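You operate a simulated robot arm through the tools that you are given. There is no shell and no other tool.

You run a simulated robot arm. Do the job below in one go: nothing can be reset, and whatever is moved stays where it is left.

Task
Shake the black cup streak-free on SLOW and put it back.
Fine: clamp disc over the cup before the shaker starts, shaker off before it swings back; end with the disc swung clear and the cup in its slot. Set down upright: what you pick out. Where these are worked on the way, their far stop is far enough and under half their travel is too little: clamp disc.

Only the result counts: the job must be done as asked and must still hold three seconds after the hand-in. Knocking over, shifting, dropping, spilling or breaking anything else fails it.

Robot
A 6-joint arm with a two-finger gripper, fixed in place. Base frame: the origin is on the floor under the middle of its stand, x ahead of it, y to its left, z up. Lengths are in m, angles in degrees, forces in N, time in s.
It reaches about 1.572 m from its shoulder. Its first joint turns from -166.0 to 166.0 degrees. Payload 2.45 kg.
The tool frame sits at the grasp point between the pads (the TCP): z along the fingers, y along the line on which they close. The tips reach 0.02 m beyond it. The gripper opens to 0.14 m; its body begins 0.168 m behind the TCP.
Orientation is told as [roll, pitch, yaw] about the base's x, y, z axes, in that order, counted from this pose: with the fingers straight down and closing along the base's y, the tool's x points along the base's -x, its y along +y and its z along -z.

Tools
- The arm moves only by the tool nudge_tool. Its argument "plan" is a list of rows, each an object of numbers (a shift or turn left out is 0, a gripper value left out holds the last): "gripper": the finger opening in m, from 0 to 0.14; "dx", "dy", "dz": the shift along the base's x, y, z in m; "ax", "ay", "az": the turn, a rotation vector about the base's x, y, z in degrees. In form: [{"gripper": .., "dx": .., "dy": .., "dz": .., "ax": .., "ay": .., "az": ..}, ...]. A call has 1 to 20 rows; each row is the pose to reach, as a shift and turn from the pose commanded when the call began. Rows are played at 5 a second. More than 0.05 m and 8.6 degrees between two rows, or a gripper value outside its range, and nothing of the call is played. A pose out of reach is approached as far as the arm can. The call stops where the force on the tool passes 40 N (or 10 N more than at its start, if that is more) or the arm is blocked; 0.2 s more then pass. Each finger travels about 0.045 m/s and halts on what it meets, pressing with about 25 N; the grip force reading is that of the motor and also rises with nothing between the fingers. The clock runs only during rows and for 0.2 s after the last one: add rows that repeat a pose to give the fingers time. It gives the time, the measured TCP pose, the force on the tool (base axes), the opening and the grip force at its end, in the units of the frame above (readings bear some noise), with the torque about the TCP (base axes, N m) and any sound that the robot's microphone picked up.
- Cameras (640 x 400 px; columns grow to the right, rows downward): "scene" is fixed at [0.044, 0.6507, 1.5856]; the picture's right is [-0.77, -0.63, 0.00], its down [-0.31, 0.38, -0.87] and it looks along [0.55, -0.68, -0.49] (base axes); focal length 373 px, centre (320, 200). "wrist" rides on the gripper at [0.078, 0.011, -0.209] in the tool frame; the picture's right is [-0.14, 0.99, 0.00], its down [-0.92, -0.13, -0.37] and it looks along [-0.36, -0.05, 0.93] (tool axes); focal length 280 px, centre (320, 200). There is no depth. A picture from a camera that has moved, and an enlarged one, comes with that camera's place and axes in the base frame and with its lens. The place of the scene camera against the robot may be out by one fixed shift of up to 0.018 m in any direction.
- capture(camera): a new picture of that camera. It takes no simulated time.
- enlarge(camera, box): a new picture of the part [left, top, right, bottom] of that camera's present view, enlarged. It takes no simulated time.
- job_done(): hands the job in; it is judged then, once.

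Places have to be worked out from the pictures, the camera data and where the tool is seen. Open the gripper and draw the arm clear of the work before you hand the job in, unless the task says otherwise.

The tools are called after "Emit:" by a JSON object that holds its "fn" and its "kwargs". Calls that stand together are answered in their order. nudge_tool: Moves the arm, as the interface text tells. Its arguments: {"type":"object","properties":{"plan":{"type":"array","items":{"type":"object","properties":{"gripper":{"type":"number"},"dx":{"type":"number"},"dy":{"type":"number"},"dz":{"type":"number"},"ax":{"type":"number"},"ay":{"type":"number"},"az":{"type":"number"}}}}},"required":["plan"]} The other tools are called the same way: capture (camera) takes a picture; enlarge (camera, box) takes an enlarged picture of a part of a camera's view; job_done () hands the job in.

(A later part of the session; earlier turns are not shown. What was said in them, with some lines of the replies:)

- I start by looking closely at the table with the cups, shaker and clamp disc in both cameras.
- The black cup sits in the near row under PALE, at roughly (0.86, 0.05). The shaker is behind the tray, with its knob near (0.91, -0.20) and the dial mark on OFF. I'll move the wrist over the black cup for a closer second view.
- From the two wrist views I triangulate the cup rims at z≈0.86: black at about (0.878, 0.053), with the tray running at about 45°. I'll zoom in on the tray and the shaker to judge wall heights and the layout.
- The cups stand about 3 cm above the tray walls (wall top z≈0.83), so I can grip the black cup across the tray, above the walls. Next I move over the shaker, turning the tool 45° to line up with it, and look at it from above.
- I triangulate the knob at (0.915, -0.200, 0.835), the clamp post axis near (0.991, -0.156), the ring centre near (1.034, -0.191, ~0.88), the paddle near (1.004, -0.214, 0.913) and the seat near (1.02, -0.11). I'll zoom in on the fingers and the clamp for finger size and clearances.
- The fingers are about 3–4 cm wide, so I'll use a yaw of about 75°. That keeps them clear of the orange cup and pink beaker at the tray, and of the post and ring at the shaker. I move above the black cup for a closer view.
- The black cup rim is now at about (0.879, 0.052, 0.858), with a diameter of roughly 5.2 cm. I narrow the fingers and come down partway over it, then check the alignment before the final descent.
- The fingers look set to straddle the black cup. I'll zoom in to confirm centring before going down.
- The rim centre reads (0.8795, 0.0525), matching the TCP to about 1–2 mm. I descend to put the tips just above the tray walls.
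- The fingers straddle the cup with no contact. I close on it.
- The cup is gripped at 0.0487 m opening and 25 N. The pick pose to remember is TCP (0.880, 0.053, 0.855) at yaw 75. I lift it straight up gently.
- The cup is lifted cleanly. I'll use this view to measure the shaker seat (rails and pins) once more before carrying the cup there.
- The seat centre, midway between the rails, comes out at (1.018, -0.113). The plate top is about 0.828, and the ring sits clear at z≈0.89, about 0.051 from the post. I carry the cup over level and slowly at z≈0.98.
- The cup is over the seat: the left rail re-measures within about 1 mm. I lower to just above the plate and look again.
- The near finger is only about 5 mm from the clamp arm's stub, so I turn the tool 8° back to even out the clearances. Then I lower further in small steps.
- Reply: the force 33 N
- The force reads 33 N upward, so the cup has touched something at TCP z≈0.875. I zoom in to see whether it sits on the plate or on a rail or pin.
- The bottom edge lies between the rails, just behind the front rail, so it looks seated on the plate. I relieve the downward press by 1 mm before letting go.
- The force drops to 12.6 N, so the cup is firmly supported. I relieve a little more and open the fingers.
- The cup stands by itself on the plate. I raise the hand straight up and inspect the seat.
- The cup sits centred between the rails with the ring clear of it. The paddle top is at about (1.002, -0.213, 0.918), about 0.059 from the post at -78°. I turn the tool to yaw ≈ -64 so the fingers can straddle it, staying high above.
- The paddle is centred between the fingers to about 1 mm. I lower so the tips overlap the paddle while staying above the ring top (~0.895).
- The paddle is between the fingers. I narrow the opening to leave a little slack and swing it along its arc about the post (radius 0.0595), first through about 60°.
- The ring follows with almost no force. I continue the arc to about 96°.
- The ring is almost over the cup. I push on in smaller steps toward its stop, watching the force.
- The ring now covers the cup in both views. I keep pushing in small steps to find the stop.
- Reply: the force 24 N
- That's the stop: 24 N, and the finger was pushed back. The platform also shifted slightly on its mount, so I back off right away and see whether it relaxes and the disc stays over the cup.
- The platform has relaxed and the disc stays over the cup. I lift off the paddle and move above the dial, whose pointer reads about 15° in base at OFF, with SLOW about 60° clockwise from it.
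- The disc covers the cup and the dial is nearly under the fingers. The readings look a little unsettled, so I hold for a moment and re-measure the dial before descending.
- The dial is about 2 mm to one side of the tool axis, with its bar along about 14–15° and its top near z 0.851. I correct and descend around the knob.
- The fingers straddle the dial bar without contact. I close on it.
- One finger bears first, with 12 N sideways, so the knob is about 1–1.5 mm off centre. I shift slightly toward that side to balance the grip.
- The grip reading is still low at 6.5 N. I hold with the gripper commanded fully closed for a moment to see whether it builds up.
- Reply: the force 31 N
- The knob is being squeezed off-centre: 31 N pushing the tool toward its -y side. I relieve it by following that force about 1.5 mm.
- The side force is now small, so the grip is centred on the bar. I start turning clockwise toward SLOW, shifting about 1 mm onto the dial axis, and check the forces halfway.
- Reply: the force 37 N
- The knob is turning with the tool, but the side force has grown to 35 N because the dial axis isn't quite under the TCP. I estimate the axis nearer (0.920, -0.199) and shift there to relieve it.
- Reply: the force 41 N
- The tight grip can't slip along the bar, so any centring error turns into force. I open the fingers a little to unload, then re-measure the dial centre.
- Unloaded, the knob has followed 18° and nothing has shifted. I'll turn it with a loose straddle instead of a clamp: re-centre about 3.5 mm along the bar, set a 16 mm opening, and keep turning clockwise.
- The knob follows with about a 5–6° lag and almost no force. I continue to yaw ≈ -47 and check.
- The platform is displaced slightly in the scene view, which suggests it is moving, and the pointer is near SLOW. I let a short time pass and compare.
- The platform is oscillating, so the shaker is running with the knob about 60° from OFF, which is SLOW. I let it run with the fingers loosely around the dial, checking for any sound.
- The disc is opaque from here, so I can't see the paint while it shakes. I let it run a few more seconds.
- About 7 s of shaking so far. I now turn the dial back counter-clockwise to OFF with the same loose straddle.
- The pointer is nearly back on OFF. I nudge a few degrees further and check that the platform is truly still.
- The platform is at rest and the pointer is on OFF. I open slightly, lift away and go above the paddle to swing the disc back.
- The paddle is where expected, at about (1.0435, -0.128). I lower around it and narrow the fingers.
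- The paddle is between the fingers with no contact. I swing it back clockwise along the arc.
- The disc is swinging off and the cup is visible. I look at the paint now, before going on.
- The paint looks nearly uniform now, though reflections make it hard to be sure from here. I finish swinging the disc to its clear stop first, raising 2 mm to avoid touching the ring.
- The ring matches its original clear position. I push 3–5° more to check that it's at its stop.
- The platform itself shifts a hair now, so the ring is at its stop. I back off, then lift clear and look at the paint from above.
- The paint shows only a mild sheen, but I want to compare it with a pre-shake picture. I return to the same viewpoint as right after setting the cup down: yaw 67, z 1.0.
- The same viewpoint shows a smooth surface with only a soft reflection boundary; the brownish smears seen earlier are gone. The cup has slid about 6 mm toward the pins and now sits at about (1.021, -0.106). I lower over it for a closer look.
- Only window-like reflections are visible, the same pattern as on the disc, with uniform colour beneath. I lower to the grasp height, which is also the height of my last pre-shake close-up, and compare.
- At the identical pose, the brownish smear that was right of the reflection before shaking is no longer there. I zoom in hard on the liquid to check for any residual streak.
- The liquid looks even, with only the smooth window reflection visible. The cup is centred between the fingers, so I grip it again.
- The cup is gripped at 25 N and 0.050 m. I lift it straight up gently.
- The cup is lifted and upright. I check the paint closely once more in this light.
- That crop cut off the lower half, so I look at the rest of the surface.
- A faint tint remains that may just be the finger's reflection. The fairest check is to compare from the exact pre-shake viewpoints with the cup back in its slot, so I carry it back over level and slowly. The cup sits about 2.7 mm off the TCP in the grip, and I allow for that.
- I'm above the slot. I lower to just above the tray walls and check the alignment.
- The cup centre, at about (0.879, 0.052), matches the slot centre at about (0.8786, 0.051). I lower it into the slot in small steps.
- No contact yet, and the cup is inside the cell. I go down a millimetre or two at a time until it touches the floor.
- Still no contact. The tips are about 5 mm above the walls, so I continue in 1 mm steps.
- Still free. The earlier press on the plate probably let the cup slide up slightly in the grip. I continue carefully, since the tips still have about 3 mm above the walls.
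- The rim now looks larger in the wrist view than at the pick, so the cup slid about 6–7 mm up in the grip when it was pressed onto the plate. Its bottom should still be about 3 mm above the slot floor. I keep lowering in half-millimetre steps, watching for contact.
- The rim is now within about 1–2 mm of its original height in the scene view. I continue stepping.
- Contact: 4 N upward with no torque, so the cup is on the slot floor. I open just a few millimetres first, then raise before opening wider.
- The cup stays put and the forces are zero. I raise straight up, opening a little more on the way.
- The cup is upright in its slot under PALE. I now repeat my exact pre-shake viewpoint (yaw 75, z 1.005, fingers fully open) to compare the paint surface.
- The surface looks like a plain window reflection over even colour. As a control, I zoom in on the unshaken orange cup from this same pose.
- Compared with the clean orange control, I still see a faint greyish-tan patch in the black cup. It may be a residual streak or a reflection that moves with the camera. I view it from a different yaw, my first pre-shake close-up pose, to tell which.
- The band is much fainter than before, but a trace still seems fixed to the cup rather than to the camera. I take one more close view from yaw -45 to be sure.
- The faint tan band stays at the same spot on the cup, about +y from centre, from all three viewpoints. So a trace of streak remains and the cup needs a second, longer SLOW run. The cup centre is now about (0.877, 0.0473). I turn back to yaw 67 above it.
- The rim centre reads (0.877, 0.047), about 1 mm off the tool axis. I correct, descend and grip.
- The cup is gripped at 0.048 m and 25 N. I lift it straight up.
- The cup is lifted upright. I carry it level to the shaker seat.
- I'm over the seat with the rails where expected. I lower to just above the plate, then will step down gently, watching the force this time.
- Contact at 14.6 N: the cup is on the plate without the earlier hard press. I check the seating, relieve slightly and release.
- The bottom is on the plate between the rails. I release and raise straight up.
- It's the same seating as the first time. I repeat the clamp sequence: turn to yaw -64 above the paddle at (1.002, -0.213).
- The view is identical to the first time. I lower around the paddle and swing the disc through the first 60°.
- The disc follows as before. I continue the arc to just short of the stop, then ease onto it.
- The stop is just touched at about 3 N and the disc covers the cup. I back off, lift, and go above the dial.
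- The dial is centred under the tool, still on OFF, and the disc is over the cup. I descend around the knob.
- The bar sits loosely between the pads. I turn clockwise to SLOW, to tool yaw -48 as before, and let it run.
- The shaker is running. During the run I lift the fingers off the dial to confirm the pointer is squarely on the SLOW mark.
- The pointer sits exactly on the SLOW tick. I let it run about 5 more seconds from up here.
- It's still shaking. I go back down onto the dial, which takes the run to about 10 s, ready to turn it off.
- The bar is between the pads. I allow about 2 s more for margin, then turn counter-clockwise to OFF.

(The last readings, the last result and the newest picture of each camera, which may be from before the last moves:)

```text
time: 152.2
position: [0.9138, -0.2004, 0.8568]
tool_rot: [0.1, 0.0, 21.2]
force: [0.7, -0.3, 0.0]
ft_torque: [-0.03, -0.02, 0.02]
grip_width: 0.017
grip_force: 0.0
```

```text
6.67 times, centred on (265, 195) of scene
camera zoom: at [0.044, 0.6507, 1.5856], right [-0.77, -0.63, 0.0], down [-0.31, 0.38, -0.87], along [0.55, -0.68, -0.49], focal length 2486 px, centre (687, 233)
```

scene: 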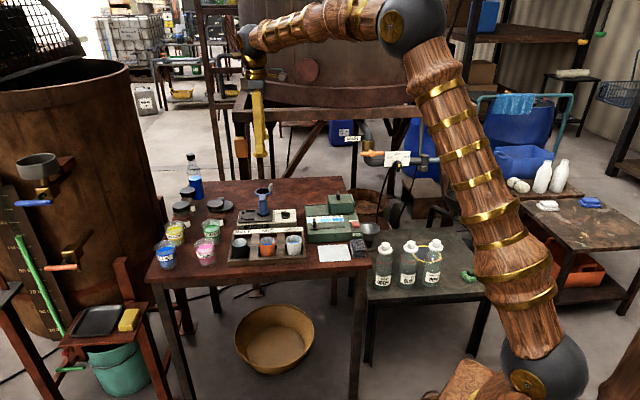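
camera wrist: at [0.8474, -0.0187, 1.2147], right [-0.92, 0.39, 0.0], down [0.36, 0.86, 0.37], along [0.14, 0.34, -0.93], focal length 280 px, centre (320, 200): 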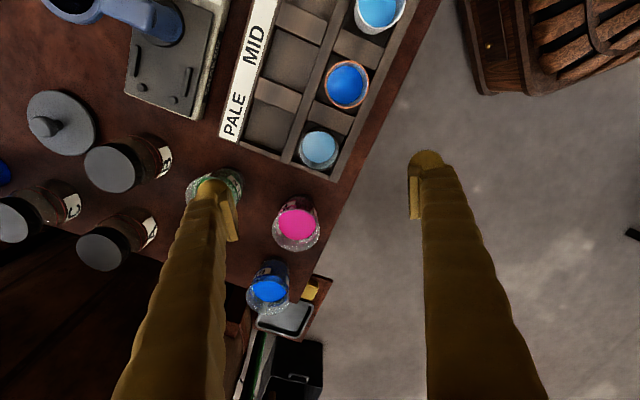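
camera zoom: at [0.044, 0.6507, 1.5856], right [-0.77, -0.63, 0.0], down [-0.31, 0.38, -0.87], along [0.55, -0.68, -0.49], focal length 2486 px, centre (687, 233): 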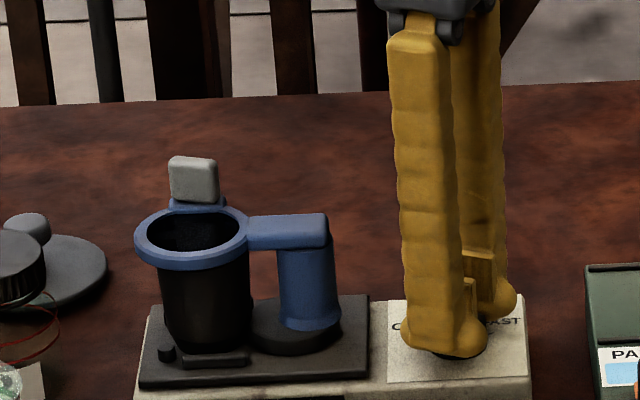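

The platform is still and the dial points to OFF. I lift off and take a look at the dial before moving to the paddle.

Emit:
{"fn": "nudge_tool", "kwargs": {"plan": [{"gripper": 0.026}, {"gripper": 0.036}, {"gripper": 0.04, "dz": 0.02}, {"gripper": 0.04, "dz": 0.05}, {"gripper": 0.04, "dz": 0.09}, {"gripper": 0.04, "dz": 0.13}, {"gripper": 0.04, "dz": 0.142}, {"gripper": 0.04, "dz": 0.142}]}}

Emit:
{"fn": "enlarge", "kwargs": {"camera": "wrist", "box": [270, 100, 370, 180]}}

Emit:
{"fn": "enlarge", "kwargs": {"camera": "scene", "box": [225, 165, 305, 225]}}

```text
time: 154.0
position: [0.9147, -0.1997, 0.9998]
tool_rot: [0.0, -0.1, 21.0]
force: [-0.1, 0.8, -0.5]
ft_torque: [-0.02, 0.0, -0.02]
grip_width: 0.0403
grip_force: 0.0
```

```text
5.00 times, centred on (320, 140) of wrist
camera zoom: at [0.838, -0.2177, 1.2098], right [-0.23, 0.97, 0.0], down [0.91, 0.21, 0.37], along [0.36, 0.08, -0.93], focal length 1402 px, centre (320, 500)
```

zoom: 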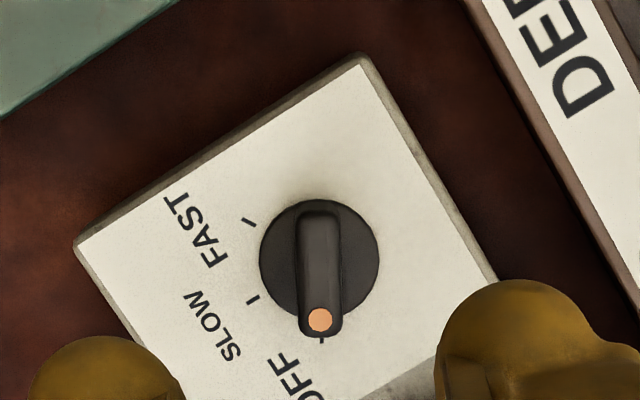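

```text
6.67 times, centred on (265, 195) of scene
camera zoom: at [0.044, 0.6507, 1.5856], right [-0.77, -0.63, 0.0], down [-0.31, 0.38, -0.87], along [0.55, -0.68, -0.49], focal length 2486 px, centre (687, 233)
```

zoom: 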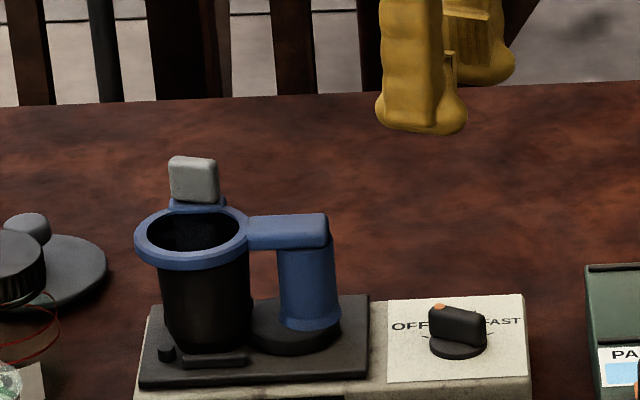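

The dial is on the OFF tick and the platform is unmoved between frames. I go above the paddle and lower around it for the swing back.

Emit:
{"fn": "nudge_tool", "kwargs": {"plan": [{"dx": 0.03, "dy": 0.016, "az": 5}, {"dx": 0.065, "dy": 0.036, "az": 10}, {"dx": 0.1, "dy": 0.055, "az": 16}, {"dx": 0.1285, "dy": 0.07, "az": 20}, {"dx": 0.1285, "dy": 0.07, "az": 20}, {"dx": 0.1285, "dy": 0.07, "az": 20, "dz": -0.02}, {"dx": 0.1285, "dy": 0.07, "az": 20, "dz": -0.04}, {"dx": 0.1285, "dy": 0.07, "az": 20, "dz": -0.055}, {"dx": 0.1285, "dy": 0.07, "az": 20, "dz": -0.066}, {"dx": 0.1285, "dy": 0.07, "az": 20, "dz": -0.07}, {"dx": 0.1285, "dy": 0.07, "az": 20, "dz": -0.07, "gripper": 0.034}, {"dx": 0.1285, "dy": 0.07, "az": 20, "dz": -0.07, "gripper": 0.027}, {"dx": 0.1285, "dy": 0.07, "az": 20, "dz": -0.07, "gripper": 0.027}]}}

Emit:
{"fn": "enlarge", "kwargs": {"camera": "wrist", "box": [220, 80, 420, 240]}}

```text
time: 156.8
position: [1.042, -0.1308, 0.9288]
tool_rot: [0.0, 0.0, 41.0]
force: [0.3, 0.2, -0.6]
ft_torque: [-0.01, 0.01, -0.01]
grip_width: 0.0271
grip_force: 0.1
```

```text
2.50 times, centred on (320, 160) of wrist
camera zoom: at [0.9762, -0.1731, 1.1387], right [-0.55, 0.84, 0.0], down [0.78, 0.51, 0.37], along [0.31, 0.2, -0.93], focal length 701 px, centre (320, 300)
```

zoom: 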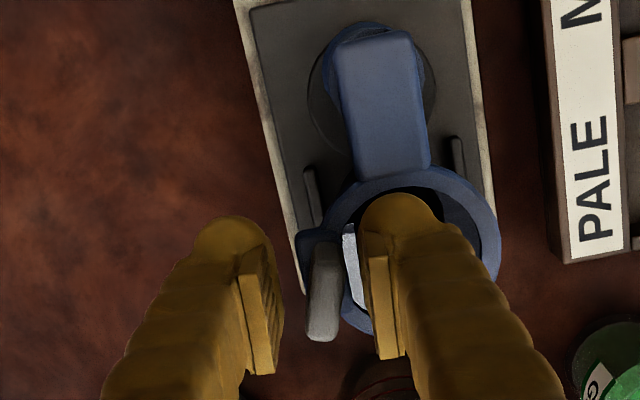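

The paddle is straddled as before. I swing the disc back clockwise along the arc, up to about 72°.

Emit:
{"fn": "nudge_tool", "kwargs": {"plan": [{"dx": 0.0025, "dy": -0.0057, "az": -6}, {"dx": 0.0044, "dy": -0.0117, "az": -12}, {"dx": 0.0056, "dy": -0.0178, "az": -18}, {"dx": 0.0062, "dy": -0.024, "az": -24}, {"dx": 0.0061, "dy": -0.0302, "az": -30}, {"dx": 0.0054, "dy": -0.0364, "az": -36}, {"dx": 0.0041, "dy": -0.0425, "az": -42}, {"dx": 0.0021, "dy": -0.0484, "az": -48}, {"dx": -0.0005, "dy": -0.054, "az": -54}, {"dx": -0.0036, "dy": -0.0594, "az": -60}, {"dx": -0.0073, "dy": -0.0644, "az": -66}, {"dx": -0.0116, "dy": -0.069, "az": -72}]}}

Emit:
{"fn": "enlarge", "kwargs": {"camera": "wrist", "box": [220, 60, 460, 240]}}

Emit:
{"fn": "enlarge", "kwargs": {"camera": "wrist", "box": [355, 65, 425, 125]}}

```text
time: 159.4
position: [1.0299, -0.1985, 0.9297]
tool_rot: [0.0, 0.0, -31.2]
force: [0.3, 0.0, 0.0]
ft_torque: [0.02, 0.01, -0.01]
grip_width: 0.0273
grip_force: 0.0
```

```text
2.22 times, centred on (340, 150) of wrist
camera zoom: at [0.9702, -0.149, 1.1393], right [0.63, 0.78, 0.0], down [0.72, -0.58, 0.37], along [0.29, -0.23, -0.93], focal length 623 px, centre (276, 311)
```

zoom: 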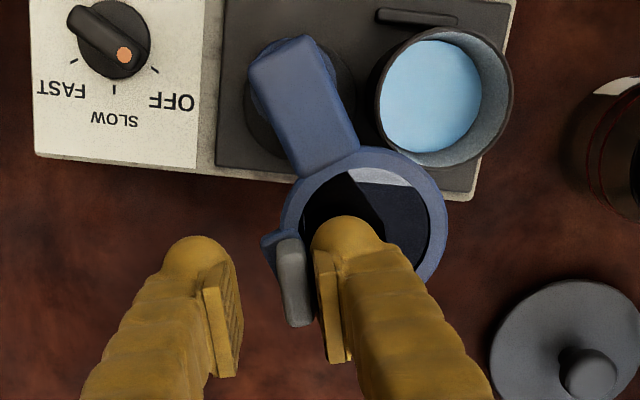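

```text
6.67 times, centred on (390, 95) of wrist
camera zoom: at [0.9702, -0.149, 1.1393], right [0.63, 0.78, 0.0], down [0.72, -0.58, 0.37], along [0.29, -0.23, -0.93], focal length 1869 px, centre (-147, 900)
```

zoom: 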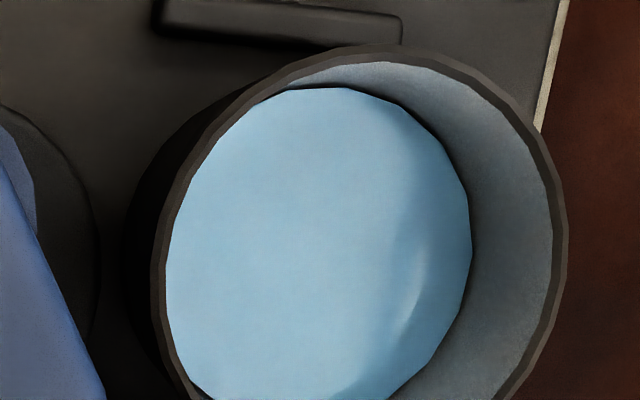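

The paint looks cleanly uniform now from the same pose. I finish the swing to the clear stop.

Emit:
{"fn": "nudge_tool", "kwargs": {"plan": [{"dx": -0.0046, "dy": -0.0041, "az": -6}, {"dx": -0.0097, "dy": -0.0077, "az": -12}, {"dx": -0.0151, "dy": -0.0108, "az": -18}, {"dx": -0.0208, "dy": -0.0133, "az": -24}, {"dx": -0.0268, "dy": -0.0152, "az": -30}, {"dx": -0.0299, "dy": -0.0159, "az": -33}, {"dx": -0.0329, "dy": -0.0164, "az": -36}, {"dx": -0.0349, "dy": -0.0167, "az": -38}, {"dx": -0.0349, "dy": -0.0167, "az": -38}]}}

Emit:
{"fn": "enlarge", "kwargs": {"camera": "scene", "box": [225, 165, 305, 225]}}

Emit:
{"fn": "enlarge", "kwargs": {"camera": "wrist", "box": [220, 60, 460, 240]}}

```text
time: 161.4
position: [0.9957, -0.2158, 0.9299]
tool_rot: [0.0, -0.1, -68.9]
force: [-0.5, -0.2, -0.3]
ft_torque: [-0.01, -0.03, 0.02]
grip_width: 0.0271
grip_force: 0.1
```

```text
6.67 times, centred on (265, 195) of scene
camera zoom: at [0.044, 0.6507, 1.5856], right [-0.77, -0.63, 0.0], down [-0.31, 0.38, -0.87], along [0.55, -0.68, -0.49], focal length 2486 px, centre (687, 233)
```

zoom: 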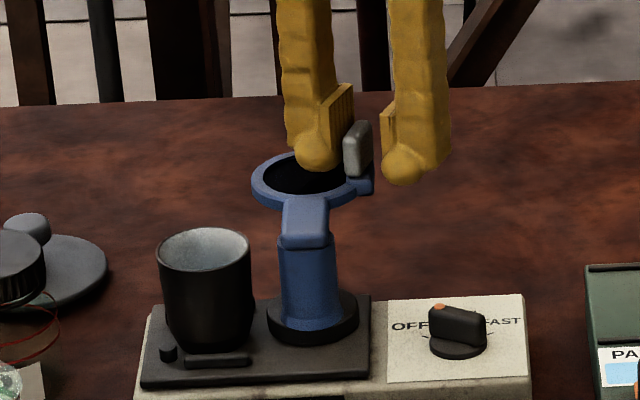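

```text
2.22 times, centred on (340, 150) of wrist
camera zoom: at [0.9785, -0.1387, 1.1389], right [0.97, 0.23, 0.0], down [0.21, -0.91, 0.37], along [0.08, -0.36, -0.93], focal length 623 px, centre (276, 311)
```

zoom: 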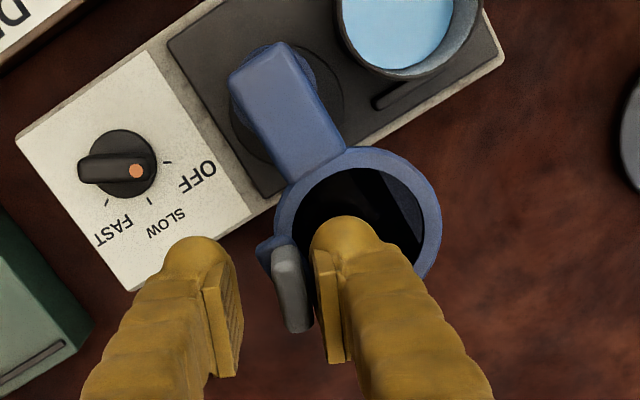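

The ring is back at its original clear position. I back off, lift, and turn to yaw 67 above the cup.

Emit:
{"fn": "nudge_tool", "kwargs": {"plan": [{"dx": 0.003, "dy": 0.0004, "az": 3}, {"dx": 0.005, "dy": 0.0008, "az": 6, "gripper": 0.035}, {"dx": 0.005, "dy": 0.0008, "az": 6, "dz": 0.02, "gripper": 0.04}, {"dx": 0.005, "dy": 0.0008, "az": 6, "dz": 0.05, "gripper": 0.045}, {"dx": 0.005, "dy": 0.0008, "az": 8, "dz": 0.07, "gripper": 0.055}, {"dx": 0.006, "dy": 0.01, "az": 16, "dz": 0.07, "gripper": 0.065}, {"dx": 0.007, "dy": 0.02, "az": 24, "dz": 0.07, "gripper": 0.075}, {"dx": 0.008, "dy": 0.03, "az": 32, "dz": 0.07, "gripper": 0.075}, {"dx": 0.009, "dy": 0.04, "az": 40, "dz": 0.07, "gripper": 0.075}, {"dx": 0.01, "dy": 0.05, "az": 48, "dz": 0.07, "gripper": 0.075}, {"dx": 0.012, "dy": 0.06, "az": 56, "dz": 0.07, "gripper": 0.075}, {"dx": 0.014, "dy": 0.07, "az": 64, "dz": 0.07, "gripper": 0.075}, {"dx": 0.016, "dy": 0.08, "az": 72, "dz": 0.07, "gripper": 0.075}, {"dx": 0.018, "dy": 0.09, "az": 80, "dz": 0.07, "gripper": 0.075}, {"dx": 0.02, "dy": 0.1, "az": 88, "dz": 0.07, "gripper": 0.075}, {"dx": 0.0225, "dy": 0.107, "az": 96, "dz": 0.07, "gripper": 0.075}, {"dx": 0.0225, "dy": 0.107, "az": 104, "dz": 0.07, "gripper": 0.075}, {"dx": 0.0225, "dy": 0.107, "az": 112, "dz": 0.07, "gripper": 0.075}, {"dx": 0.0225, "dy": 0.107, "az": 120, "dz": 0.07, "gripper": 0.075}, {"dx": 0.0225, "dy": 0.107, "az": 128, "dz": 0.07, "gripper": 0.075}]}}

Emit:
{"fn": "nudge_tool", "kwargs": {"plan": [{"az": 8}, {"az": 8}, {"az": 8}]}}

Emit:
{"fn": "enlarge", "kwargs": {"camera": "wrist", "box": [220, 40, 420, 200]}}

Emit:
{"fn": "enlarge", "kwargs": {"camera": "wrist", "box": [285, 130, 365, 194]}}

Emit:
{"fn": "enlarge", "kwargs": {"camera": "scene", "box": [225, 165, 305, 225]}}

```text
time: 165.6
position: [1.0183, -0.1096, 0.9994]
tool_rot: [0.0, 0.0, 59.2]
force: [0.2, -0.1, -0.3]
ft_torque: [-0.01, -0.01, 0.01]
grip_width: 0.0751
grip_force: 0.1
```

```text
time: 166.4
position: [1.0188, -0.1093, 0.9997]
tool_rot: [0.0, 0.0, 67.0]
force: [0.3, 0.2, -0.2]
ft_torque: [0.03, -0.03, 0.0]
grip_width: 0.0749
grip_force: 0.1
```

```text
2.50 times, centred on (320, 120) of wrist
camera zoom: at [0.9786, -0.1761, 1.209], right [-0.86, 0.51, 0.0], down [0.48, 0.8, 0.37], along [0.19, 0.32, -0.93], focal length 701 px, centre (320, 400)
```

zoom: 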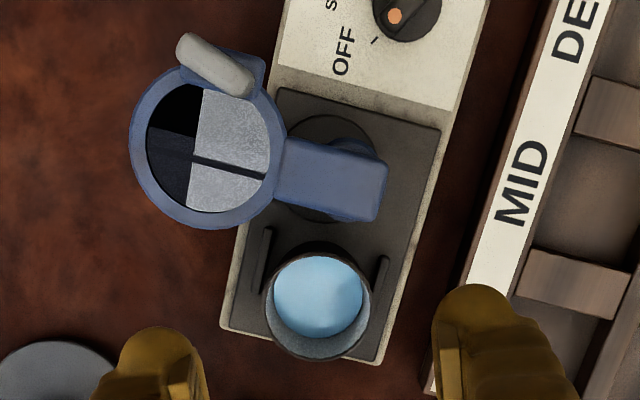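

```text
6.25 times, centred on (325, 162) of wrist
camera zoom: at [0.9786, -0.1761, 1.209], right [-0.86, 0.51, 0.0], down [0.48, 0.8, 0.37], along [0.19, 0.32, -0.93], focal length 1752 px, centre (289, 438)
```

zoom: 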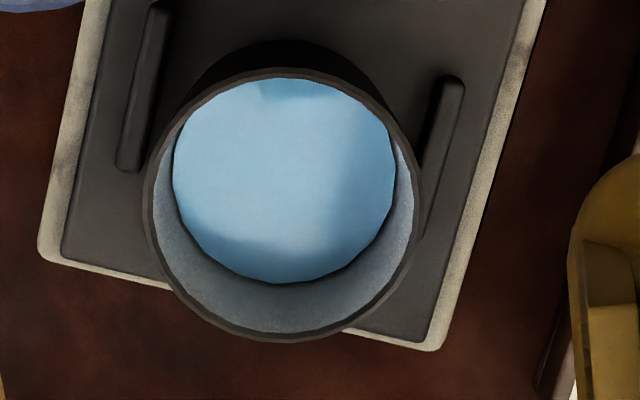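

```text
6.67 times, centred on (265, 195) of scene
camera zoom: at [0.044, 0.6507, 1.5856], right [-0.77, -0.63, 0.0], down [-0.31, 0.38, -0.87], along [0.55, -0.68, -0.49], focal length 2486 px, centre (687, 233)
```

zoom: 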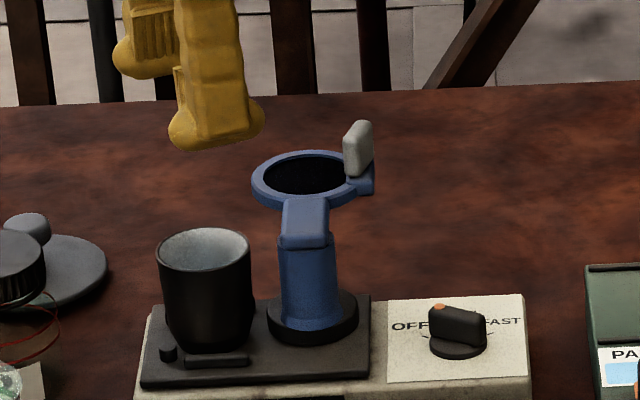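

The paint appears uniform. The cup centre on the seat is about (1.0206, -0.1078). I descend to the same relative grip height as the original pick (TCP ≈0.8845) and grip it.

Emit:
{"fn": "nudge_tool", "kwargs": {"plan": [{"dx": 0.0016, "dy": 0.0002, "dz": -0.03}, {"dx": 0.0016, "dy": 0.0002, "dz": -0.06}, {"dx": 0.0016, "dy": 0.0002, "dz": -0.085}, {"dx": 0.0016, "dy": 0.0002, "dz": -0.102}, {"dx": 0.0016, "dy": 0.0002, "dz": -0.111}, {"dx": 0.0016, "dy": 0.0002, "dz": -0.1155}, {"dx": 0.0016, "dy": 0.0002, "dz": -0.1155}]}}

Emit:
{"fn": "enlarge", "kwargs": {"camera": "wrist", "box": [200, 80, 440, 230]}}

Emit:
{"fn": "enlarge", "kwargs": {"camera": "wrist", "box": [290, 150, 354, 200]}}

```text
time: 168.0
position: [1.0204, -0.1083, 0.8829]
tool_rot: [0.1, 0.0, 67.0]
force: [0.6, 0.6, -0.1]
ft_torque: [0.01, 0.01, -0.02]
grip_width: 0.075
grip_force: 0.1
```

```text
2.67 times, centred on (320, 155) of wrist
camera zoom: at [0.9808, -0.1762, 1.0928], right [-0.86, 0.51, 0.0], down [0.48, 0.8, 0.37], along [0.19, 0.32, -0.93], focal length 748 px, centre (320, 320)
```

zoom: 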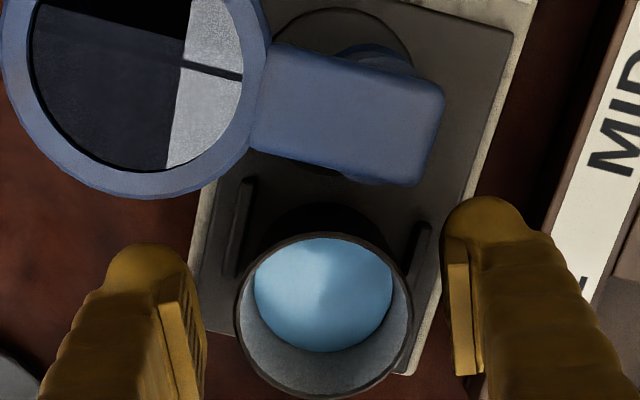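

```text
8.00 times, centred on (322, 175) of wrist
camera zoom: at [0.9808, -0.1762, 1.0928], right [-0.86, 0.51, 0.0], down [0.48, 0.8, 0.37], along [0.19, 0.32, -0.93], focal length 2243 px, centre (304, 400)
```

zoom: 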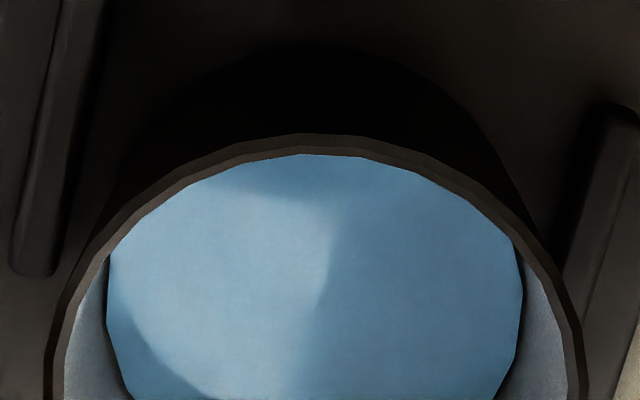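

The cup is centred between the pads. I close and lift gently.

Emit:
{"fn": "nudge_tool", "kwargs": {"plan": [{"gripper": 0.065}, {"gripper": 0.055}, {"gripper": 0.045}, {"gripper": 0.045}, {"gripper": 0.045}, {"gripper": 0.045}, {"dz": 0.004}, {"dz": 0.01}, {"dz": 0.02}, {"dz": 0.032}, {"dz": 0.046}, {"dz": 0.06}, {"dz": 0.074}, {"dz": 0.086}, {"dz": 0.095}, {"dz": 0.099}, {"dz": 0.0995}, {"dz": 0.0995}]}}

Emit:
{"fn": "enlarge", "kwargs": {"camera": "wrist", "box": [290, 165, 354, 215]}}

Emit:
{"fn": "enlarge", "kwargs": {"camera": "wrist", "box": [220, 110, 420, 235]}}

Emit:
{"fn": "enlarge", "kwargs": {"camera": "scene", "box": [205, 155, 325, 255]}}

```text
time: 171.8
position: [1.0204, -0.108, 0.9828]
tool_rot: [0.0, 0.0, 67.0]
force: [0.0, 0.5, 0.0]
ft_torque: [-0.01, 0.02, -0.01]
grip_width: 0.0491
grip_force: 24.9
```

```text
8.00 times, centred on (322, 190) of wrist
camera zoom: at [0.9797, -0.1762, 1.1933], right [-0.86, 0.51, 0.0], down [0.48, 0.8, 0.37], along [0.19, 0.32, -0.93], focal length 2243 px, centre (304, 280)
```

zoom: 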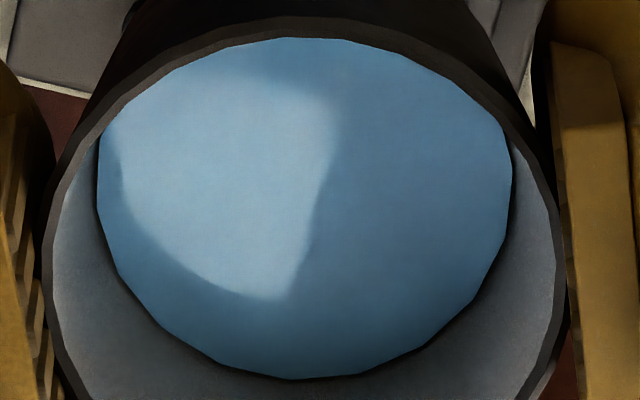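

```text
3.20 times, centred on (320, 172) of wrist
camera zoom: at [0.9797, -0.1762, 1.1933], right [-0.86, 0.51, 0.0], down [0.48, 0.8, 0.37], along [0.19, 0.32, -0.93], focal length 897 px, centre (320, 288)
```

zoom: 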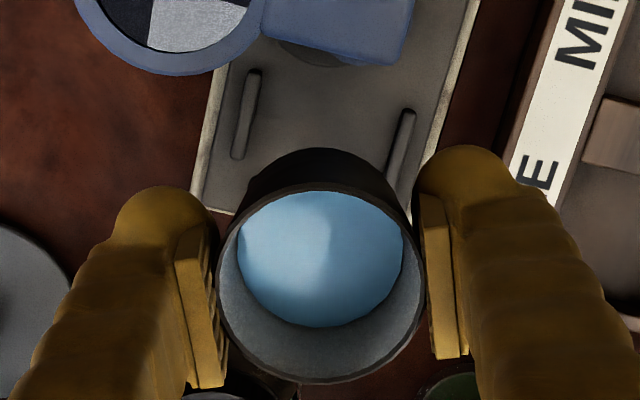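

```text
4.00 times, centred on (265, 205) of scene
camera zoom: at [0.044, 0.6507, 1.5856], right [-0.77, -0.63, 0.0], down [-0.31, 0.38, -0.87], along [0.55, -0.68, -0.49], focal length 1491 px, centre (540, 180)
```

zoom: 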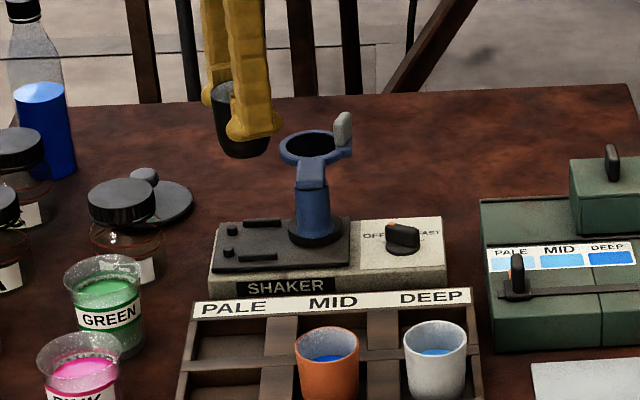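

Compared with the same pose in round one, the faint tan patch is gone and the surface is an even blue with just the window reflection. I carry the cup back to its slot.

Emit:
{"fn": "nudge_tool", "kwargs": {"plan": [{"dx": -0.005, "dy": 0.0055}, {"dx": -0.014, "dy": 0.0155}, {"dx": -0.026, "dy": 0.029}, {"dx": -0.039, "dy": 0.0435}, {"dx": -0.053, "dy": 0.059}, {"dx": -0.067, "dy": 0.0745}, {"dx": -0.08, "dy": 0.089}, {"dx": -0.093, "dy": 0.1035}, {"dx": -0.106, "dy": 0.118}, {"dx": -0.118, "dy": 0.1315}, {"dx": -0.129, "dy": 0.1435}, {"dx": -0.137, "dy": 0.1525}, {"dx": -0.1423, "dy": 0.1584}, {"dx": -0.1423, "dy": 0.1584}, {"dx": -0.1423, "dy": 0.1584}]}}

Emit:
{"fn": "nudge_tool", "kwargs": {"plan": [{"dz": -0.008}, {"dz": -0.02}, {"dz": -0.034}, {"dz": -0.048}, {"dz": -0.062}, {"dz": -0.076}, {"dz": -0.088}, {"dz": -0.096}, {"dz": -0.1}, {"dz": -0.1}]}}

Emit:
{"fn": "enlarge", "kwargs": {"camera": "wrist", "box": [220, 90, 420, 225]}}

Emit:
{"fn": "enlarge", "kwargs": {"camera": "scene", "box": [215, 215, 279, 263]}}

```text
time: 175.0
position: [0.8771, 0.0499, 0.9832]
tool_rot: [0.0, 0.0, 67.0]
force: [0.1, -0.8, -0.5]
ft_torque: [-0.01, 0.01, 0.0]
grip_width: 0.049
grip_force: 24.9
```

```text
time: 177.2
position: [0.8779, 0.0496, 0.8832]
tool_rot: [0.0, 0.1, 67.1]
force: [-0.1, 0.0, 0.1]
ft_torque: [0.02, 0.03, 0.03]
grip_width: 0.0489
grip_force: 25.4
```

```text
2.96 times, centred on (320, 158) of wrist
camera zoom: at [0.8383, -0.0175, 1.0941], right [-0.86, 0.51, 0.0], down [0.48, 0.8, 0.37], along [0.19, 0.32, -0.93], focal length 831 px, centre (320, 326)
```

zoom: 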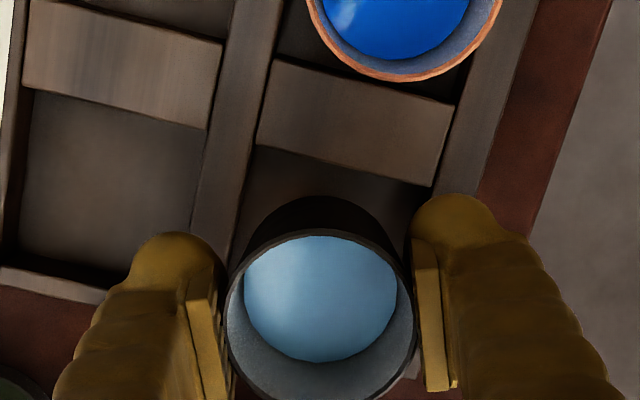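

```text
8.33 times, centred on (247, 239) of scene
camera zoom: at [0.044, 0.6507, 1.5856], right [-0.77, -0.63, 0.0], down [-0.31, 0.38, -0.87], along [0.55, -0.68, -0.49], focal length 3107 px, centre (928, -125)
```

zoom: 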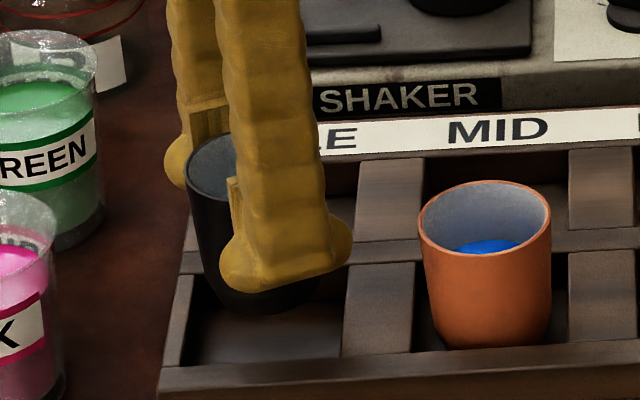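

The cup is aligned over the slot. I lower into it, slowing near the expected floor contact (TCP ≈0.8545).

Emit:
{"fn": "nudge_tool", "kwargs": {"plan": [{"dz": -0.006}, {"dz": -0.012}, {"dz": -0.018}, {"dz": -0.023}, {"dz": -0.026}, {"dz": -0.0275}, {"dz": -0.0275}]}}

```text
time: 178.8
position: [0.8785, 0.0499, 0.8566]
tool_rot: [0.0, -0.1, 67.0]
force: [0.0, 0.7, -0.5]
ft_torque: [-0.01, -0.02, 0.01]
grip_width: 0.0487
grip_force: 25.0
```

Emit:
{"fn": "nudge_tool", "kwargs": {"plan": [{"dz": -0.0007}, {"dz": -0.0014}, {"dz": -0.0014}]}}

```text
time: 179.6
position: [0.8784, 0.0505, 0.8543]
tool_rot: [0.1, 0.0, 66.8]
force: [0.1, -0.1, -2.3]
ft_torque: [-0.03, 0.03, -0.03]
grip_width: 0.049
grip_force: 24.7
```

Emit:
{"fn": "nudge_tool", "kwargs": {"plan": [{"dz": -0.0006}, {"dz": -0.0012}, {"dz": -0.0012}]}}

```text
time: 180.4
position: [0.8788, 0.0506, 0.8536]
tool_rot: [0.0, -0.1, 67.0]
force: [-3.1, -0.7, 8.8]
ft_torque: [-0.03, 0.1, -0.04]
grip_width: 0.0488
grip_force: 24.9
```

Contact at 8.8 N: the cup is on the slot floor, at the height of the original pick. I release and raise straight up.

Emit:
{"fn": "nudge_tool", "kwargs": {"plan": [{"dz": 0.0003}, {"dz": 0.0003, "gripper": 0.053}, {"dz": 0.0003, "gripper": 0.058}, {"dz": 0.0003, "gripper": 0.064}, {"dz": 0.0003, "gripper": 0.07}, {"dz": 0.0003, "gripper": 0.07}, {"dz": 0.01, "gripper": 0.07}, {"dz": 0.025, "gripper": 0.075}, {"dz": 0.05, "gripper": 0.085}, {"dz": 0.085, "gripper": 0.1}, {"dz": 0.12, "gripper": 0.12}, {"dz": 0.15, "gripper": 0.14}, {"dz": 0.15, "gripper": 0.14}]}}

Emit:
{"fn": "enlarge", "kwargs": {"camera": "scene", "box": [222, 222, 318, 282]}}

Emit:
{"fn": "enlarge", "kwargs": {"camera": "wrist", "box": [240, 80, 400, 180]}}

Emit:
{"fn": "enlarge", "kwargs": {"camera": "wrist", "box": [295, 128, 343, 176]}}

```text
time: 183.2
position: [0.879, 0.0488, 1.0045]
tool_rot: [-0.1, 0.0, 67.0]
force: [-0.4, -0.6, 0.4]
ft_torque: [-0.05, -0.03, 0.0]
grip_width: 0.1396
grip_force: 0.0
```

```text
6.67 times, centred on (270, 252) of scene
camera zoom: at [0.044, 0.6507, 1.5856], right [-0.77, -0.63, 0.0], down [-0.31, 0.38, -0.87], along [0.55, -0.68, -0.49], focal length 2486 px, centre (653, -147)
```

zoom: 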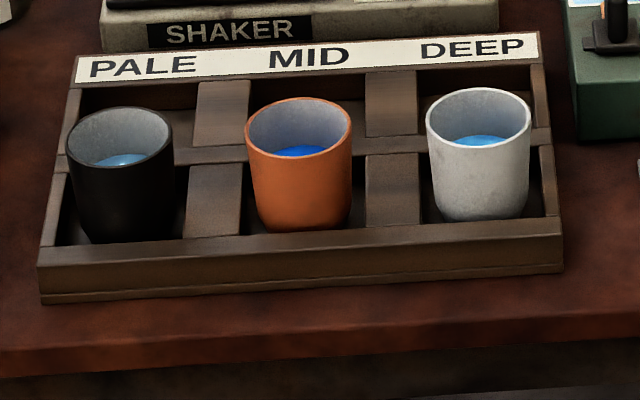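

```text
4.00 times, centred on (320, 130) of wrist
camera zoom: at [0.8387, -0.0191, 1.214], right [-0.86, 0.51, 0.0], down [0.48, 0.8, 0.37], along [0.19, 0.32, -0.93], focal length 1122 px, centre (320, 480)
```

zoom: 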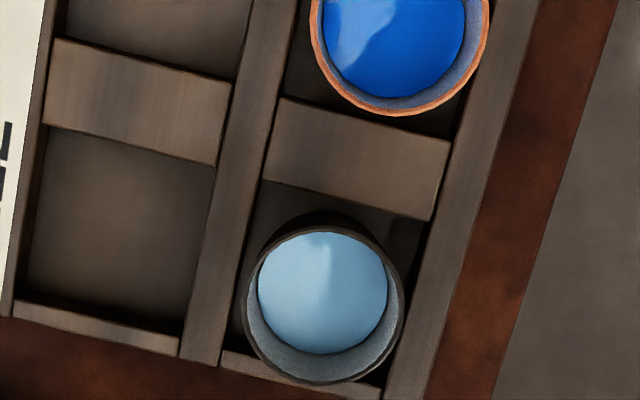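

```text
8.33 times, centred on (319, 152) of wrist
camera zoom: at [0.8387, -0.0191, 1.214], right [-0.86, 0.51, 0.0], down [0.48, 0.8, 0.37], along [0.19, 0.32, -0.93], focal length 2337 px, centre (328, 600)
```

zoom: 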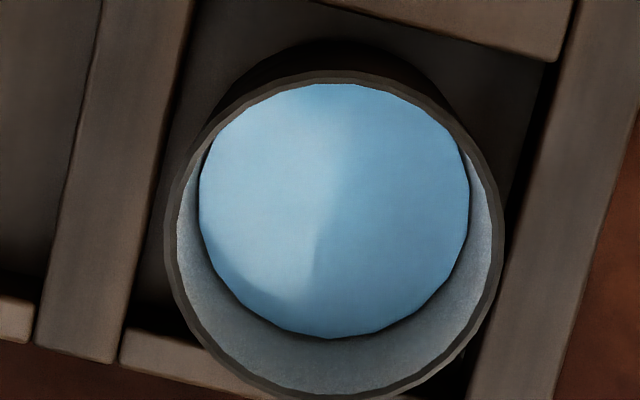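

The cup is upright in its slot, nearly in its original place. I repeat the yaw 75 comparison view where the faint patch had shown after round one.

Emit:
{"fn": "nudge_tool", "kwargs": {"plan": [{"az": 4, "dy": 0.002}, {"az": 8, "dy": 0.0035}, {"az": 8, "dy": 0.0035}, {"az": 8, "dy": 0.0035}]}}

Emit:
{"fn": "enlarge", "kwargs": {"camera": "wrist", "box": [295, 128, 343, 176]}}

Emit:
{"fn": "enlarge", "kwargs": {"camera": "wrist", "box": [300, 138, 336, 168]}}

```text
time: 184.2
position: [0.8772, 0.0527, 1.0034]
tool_rot: [0.0, -0.1, 75.0]
force: [1.4, -0.2, -0.1]
ft_torque: [-0.01, 0.0, -0.02]
grip_width: 0.1399
grip_force: 0.1
```

```text
8.33 times, centred on (319, 152) of wrist
camera zoom: at [0.8476, -0.0199, 1.2136], right [-0.92, 0.39, 0.0], down [0.36, 0.86, 0.37], along [0.14, 0.34, -0.93], focal length 2337 px, centre (328, 600)
```

zoom: 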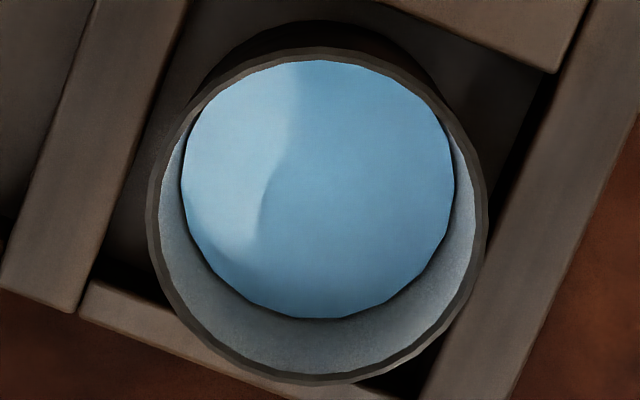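

```text
13.33 times, centred on (318, 153) of wrist
camera zoom: at [0.8476, -0.0199, 1.2136], right [-0.92, 0.39, 0.0], down [0.36, 0.86, 0.37], along [0.14, 0.34, -0.93], focal length 3738 px, centre (347, 827)
```

zoom: 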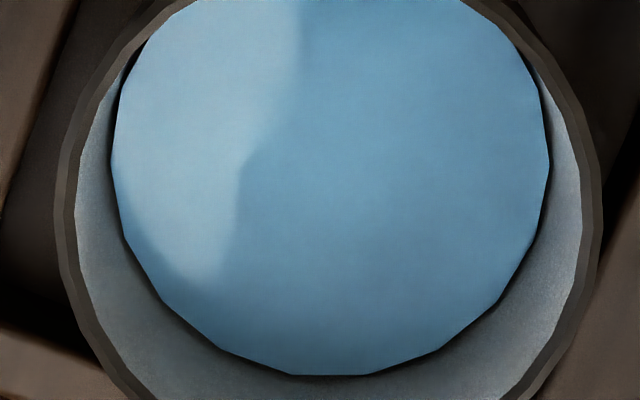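

The grey-tan patch is gone; only the window reflection remains. I draw the arm up and away via the yaw 0 viewpoint for one last look.

Emit:
{"fn": "nudge_tool", "kwargs": {"plan": [{"dz": 0.02, "az": -7.5, "dx": -0.003, "dy": -0.002}, {"dz": 0.04, "az": -15, "dx": -0.006, "dy": -0.004}, {"dz": 0.06, "az": -22.5, "dx": -0.009, "dy": -0.006}, {"dz": 0.08, "az": -30, "dx": -0.012, "dy": -0.008}, {"dz": 0.1, "az": -37.5, "dx": -0.015, "dy": -0.01}, {"dz": 0.1205, "az": -45, "dx": -0.018, "dy": -0.012}, {"dz": 0.1205, "az": -52.5, "dx": -0.021, "dy": -0.015}, {"dz": 0.1205, "az": -60, "dx": -0.024, "dy": -0.018}, {"dz": 0.1205, "az": -67.5, "dx": -0.0275, "dy": -0.021}, {"dz": 0.1205, "az": -75, "dx": -0.0275, "dy": -0.021}, {"dz": 0.1205, "az": -75, "dx": -0.0275, "dy": -0.021}]}}

Emit:
{"fn": "enlarge", "kwargs": {"camera": "wrist", "box": [312, 135, 352, 170]}}

Emit:
{"fn": "capture", "kwargs": {"camera": "wrist"}}

```text
time: 186.6
position: [0.8501, 0.0338, 1.1246]
tool_rot: [-0.1, -0.1, -0.1]
force: [0.4, 0.5, 0.1]
ft_torque: [0.02, -0.01, 0.01]
grip_width: 0.14
grip_force: 0.0
```

```text
11.43 times, centred on (332, 152) of wrist
camera zoom: at [0.7728, 0.0441, 1.3342], right [0.14, 0.99, 0.0], down [0.92, -0.13, 0.37], along [0.36, -0.05, -0.93], focal length 3204 px, centre (183, 743)
```

zoom: 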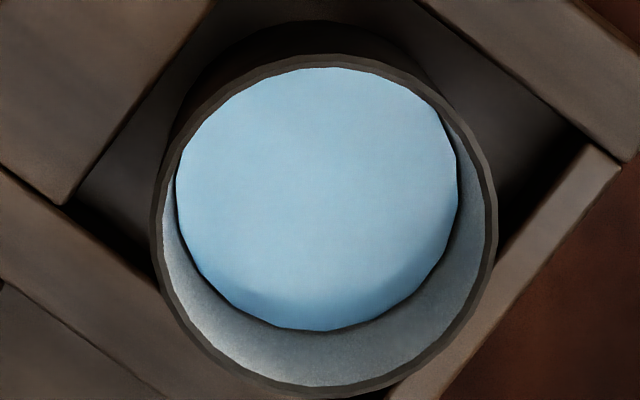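

```text
taken
camera wrist: at [0.7728, 0.0441, 1.3342], right [0.14, 0.99, 0.0], down [0.92, -0.13, 0.37], along [0.36, -0.05, -0.93], focal length 280 px, centre (320, 200)
```

wrist: 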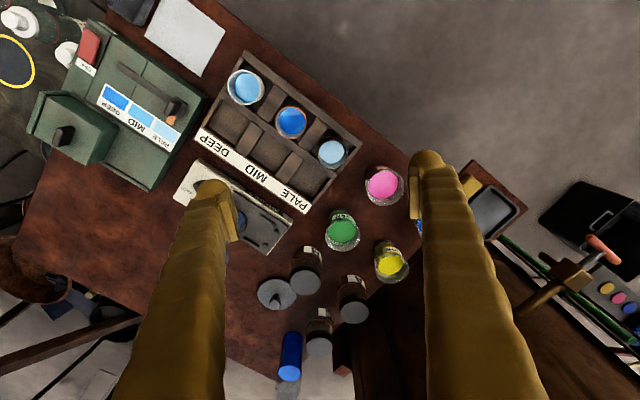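

The paint is perfectly even from this angle too, and nothing else on the table has moved. I return the open gripper to its starting place, clear of the work, and do a final check.

Emit:
{"fn": "nudge_tool", "kwargs": {"plan": [{"dx": -0.008, "dy": -0.02, "dz": 0.035}, {"dx": -0.016, "dy": -0.05, "dz": 0.065}, {"dx": -0.024, "dy": -0.085, "dz": 0.09}, {"dx": -0.032, "dy": -0.12, "dz": 0.11}, {"dx": -0.042, "dy": -0.155, "dz": 0.12}, {"dx": -0.05, "dy": -0.19, "dz": 0.12}, {"dx": -0.05, "dy": -0.19, "dz": 0.12}]}}

Emit:
{"fn": "capture", "kwargs": {"camera": "scene"}}

Emit:
{"fn": "enlarge", "kwargs": {"camera": "scene", "box": [220, 170, 320, 270]}}

```text
time: 188.2
position: [0.8019, -0.1581, 1.2452]
tool_rot: [0.1, 0.0, 0.0]
force: [0.0, -0.6, 0.0]
ft_torque: [0.04, 0.02, -0.01]
grip_width: 0.1401
grip_force: 0.1
```

```text
taken
```

scene: 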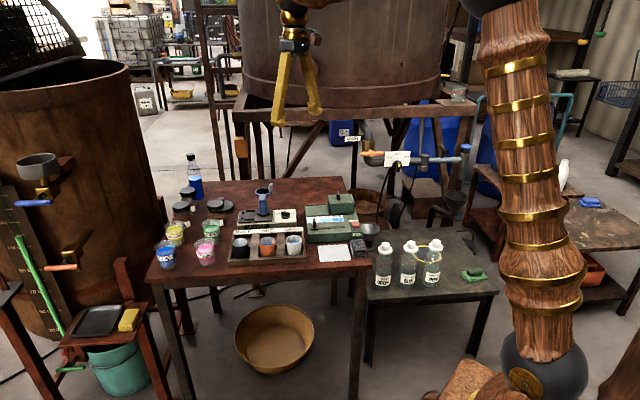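

```text
4.00 times, centred on (270, 220) of scene
camera zoom: at [0.044, 0.6507, 1.5856], right [-0.77, -0.63, 0.0], down [-0.31, 0.38, -0.87], along [0.55, -0.68, -0.49], focal length 1491 px, centre (520, 120)
```

zoom: 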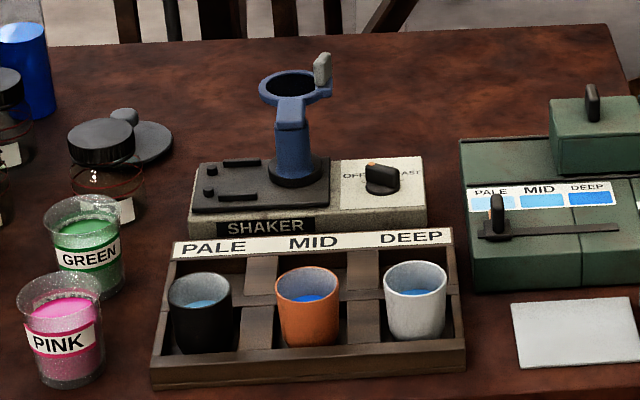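

The scene matches the start: the black cup is upright in its PALE slot with even paint, the disc is swung clear, the dial is on OFF, and the gripper is open and away from the work. I hand the job in.

Emit:
{"fn": "job_done", "kwargs": {}}

```text
The job is handed in.
```

The black cup has been shaken streak-free on SLOW and is back upright in its slot under PALE. I handed the job in.

- **Shaking:** It took two runs on SLOW, about 8 s and about 11 s. After the first run I put the cup back and still saw a faint tan streak, so I shook it again. Views from two angles in the slot then showed only the window's reflection.
- **Order:** In both runs the clamp disc was over the cup before the shaker started. The dial was back on OFF and the platform still before I swung the disc away.
- **Final state:** The disc is at its clear stop, the dial is on OFF, and the gripper is open and away from the work. Nothing else on the table looks moved compared with the start.
- **Rough contact:** My first attempt to grip the dial loaded it sideways with about 35 N. When I first set the cup on the shaker, I pressed down with about 33 N and the cup slid up a few millimetres in the grip. I saw no shift or damage from either.
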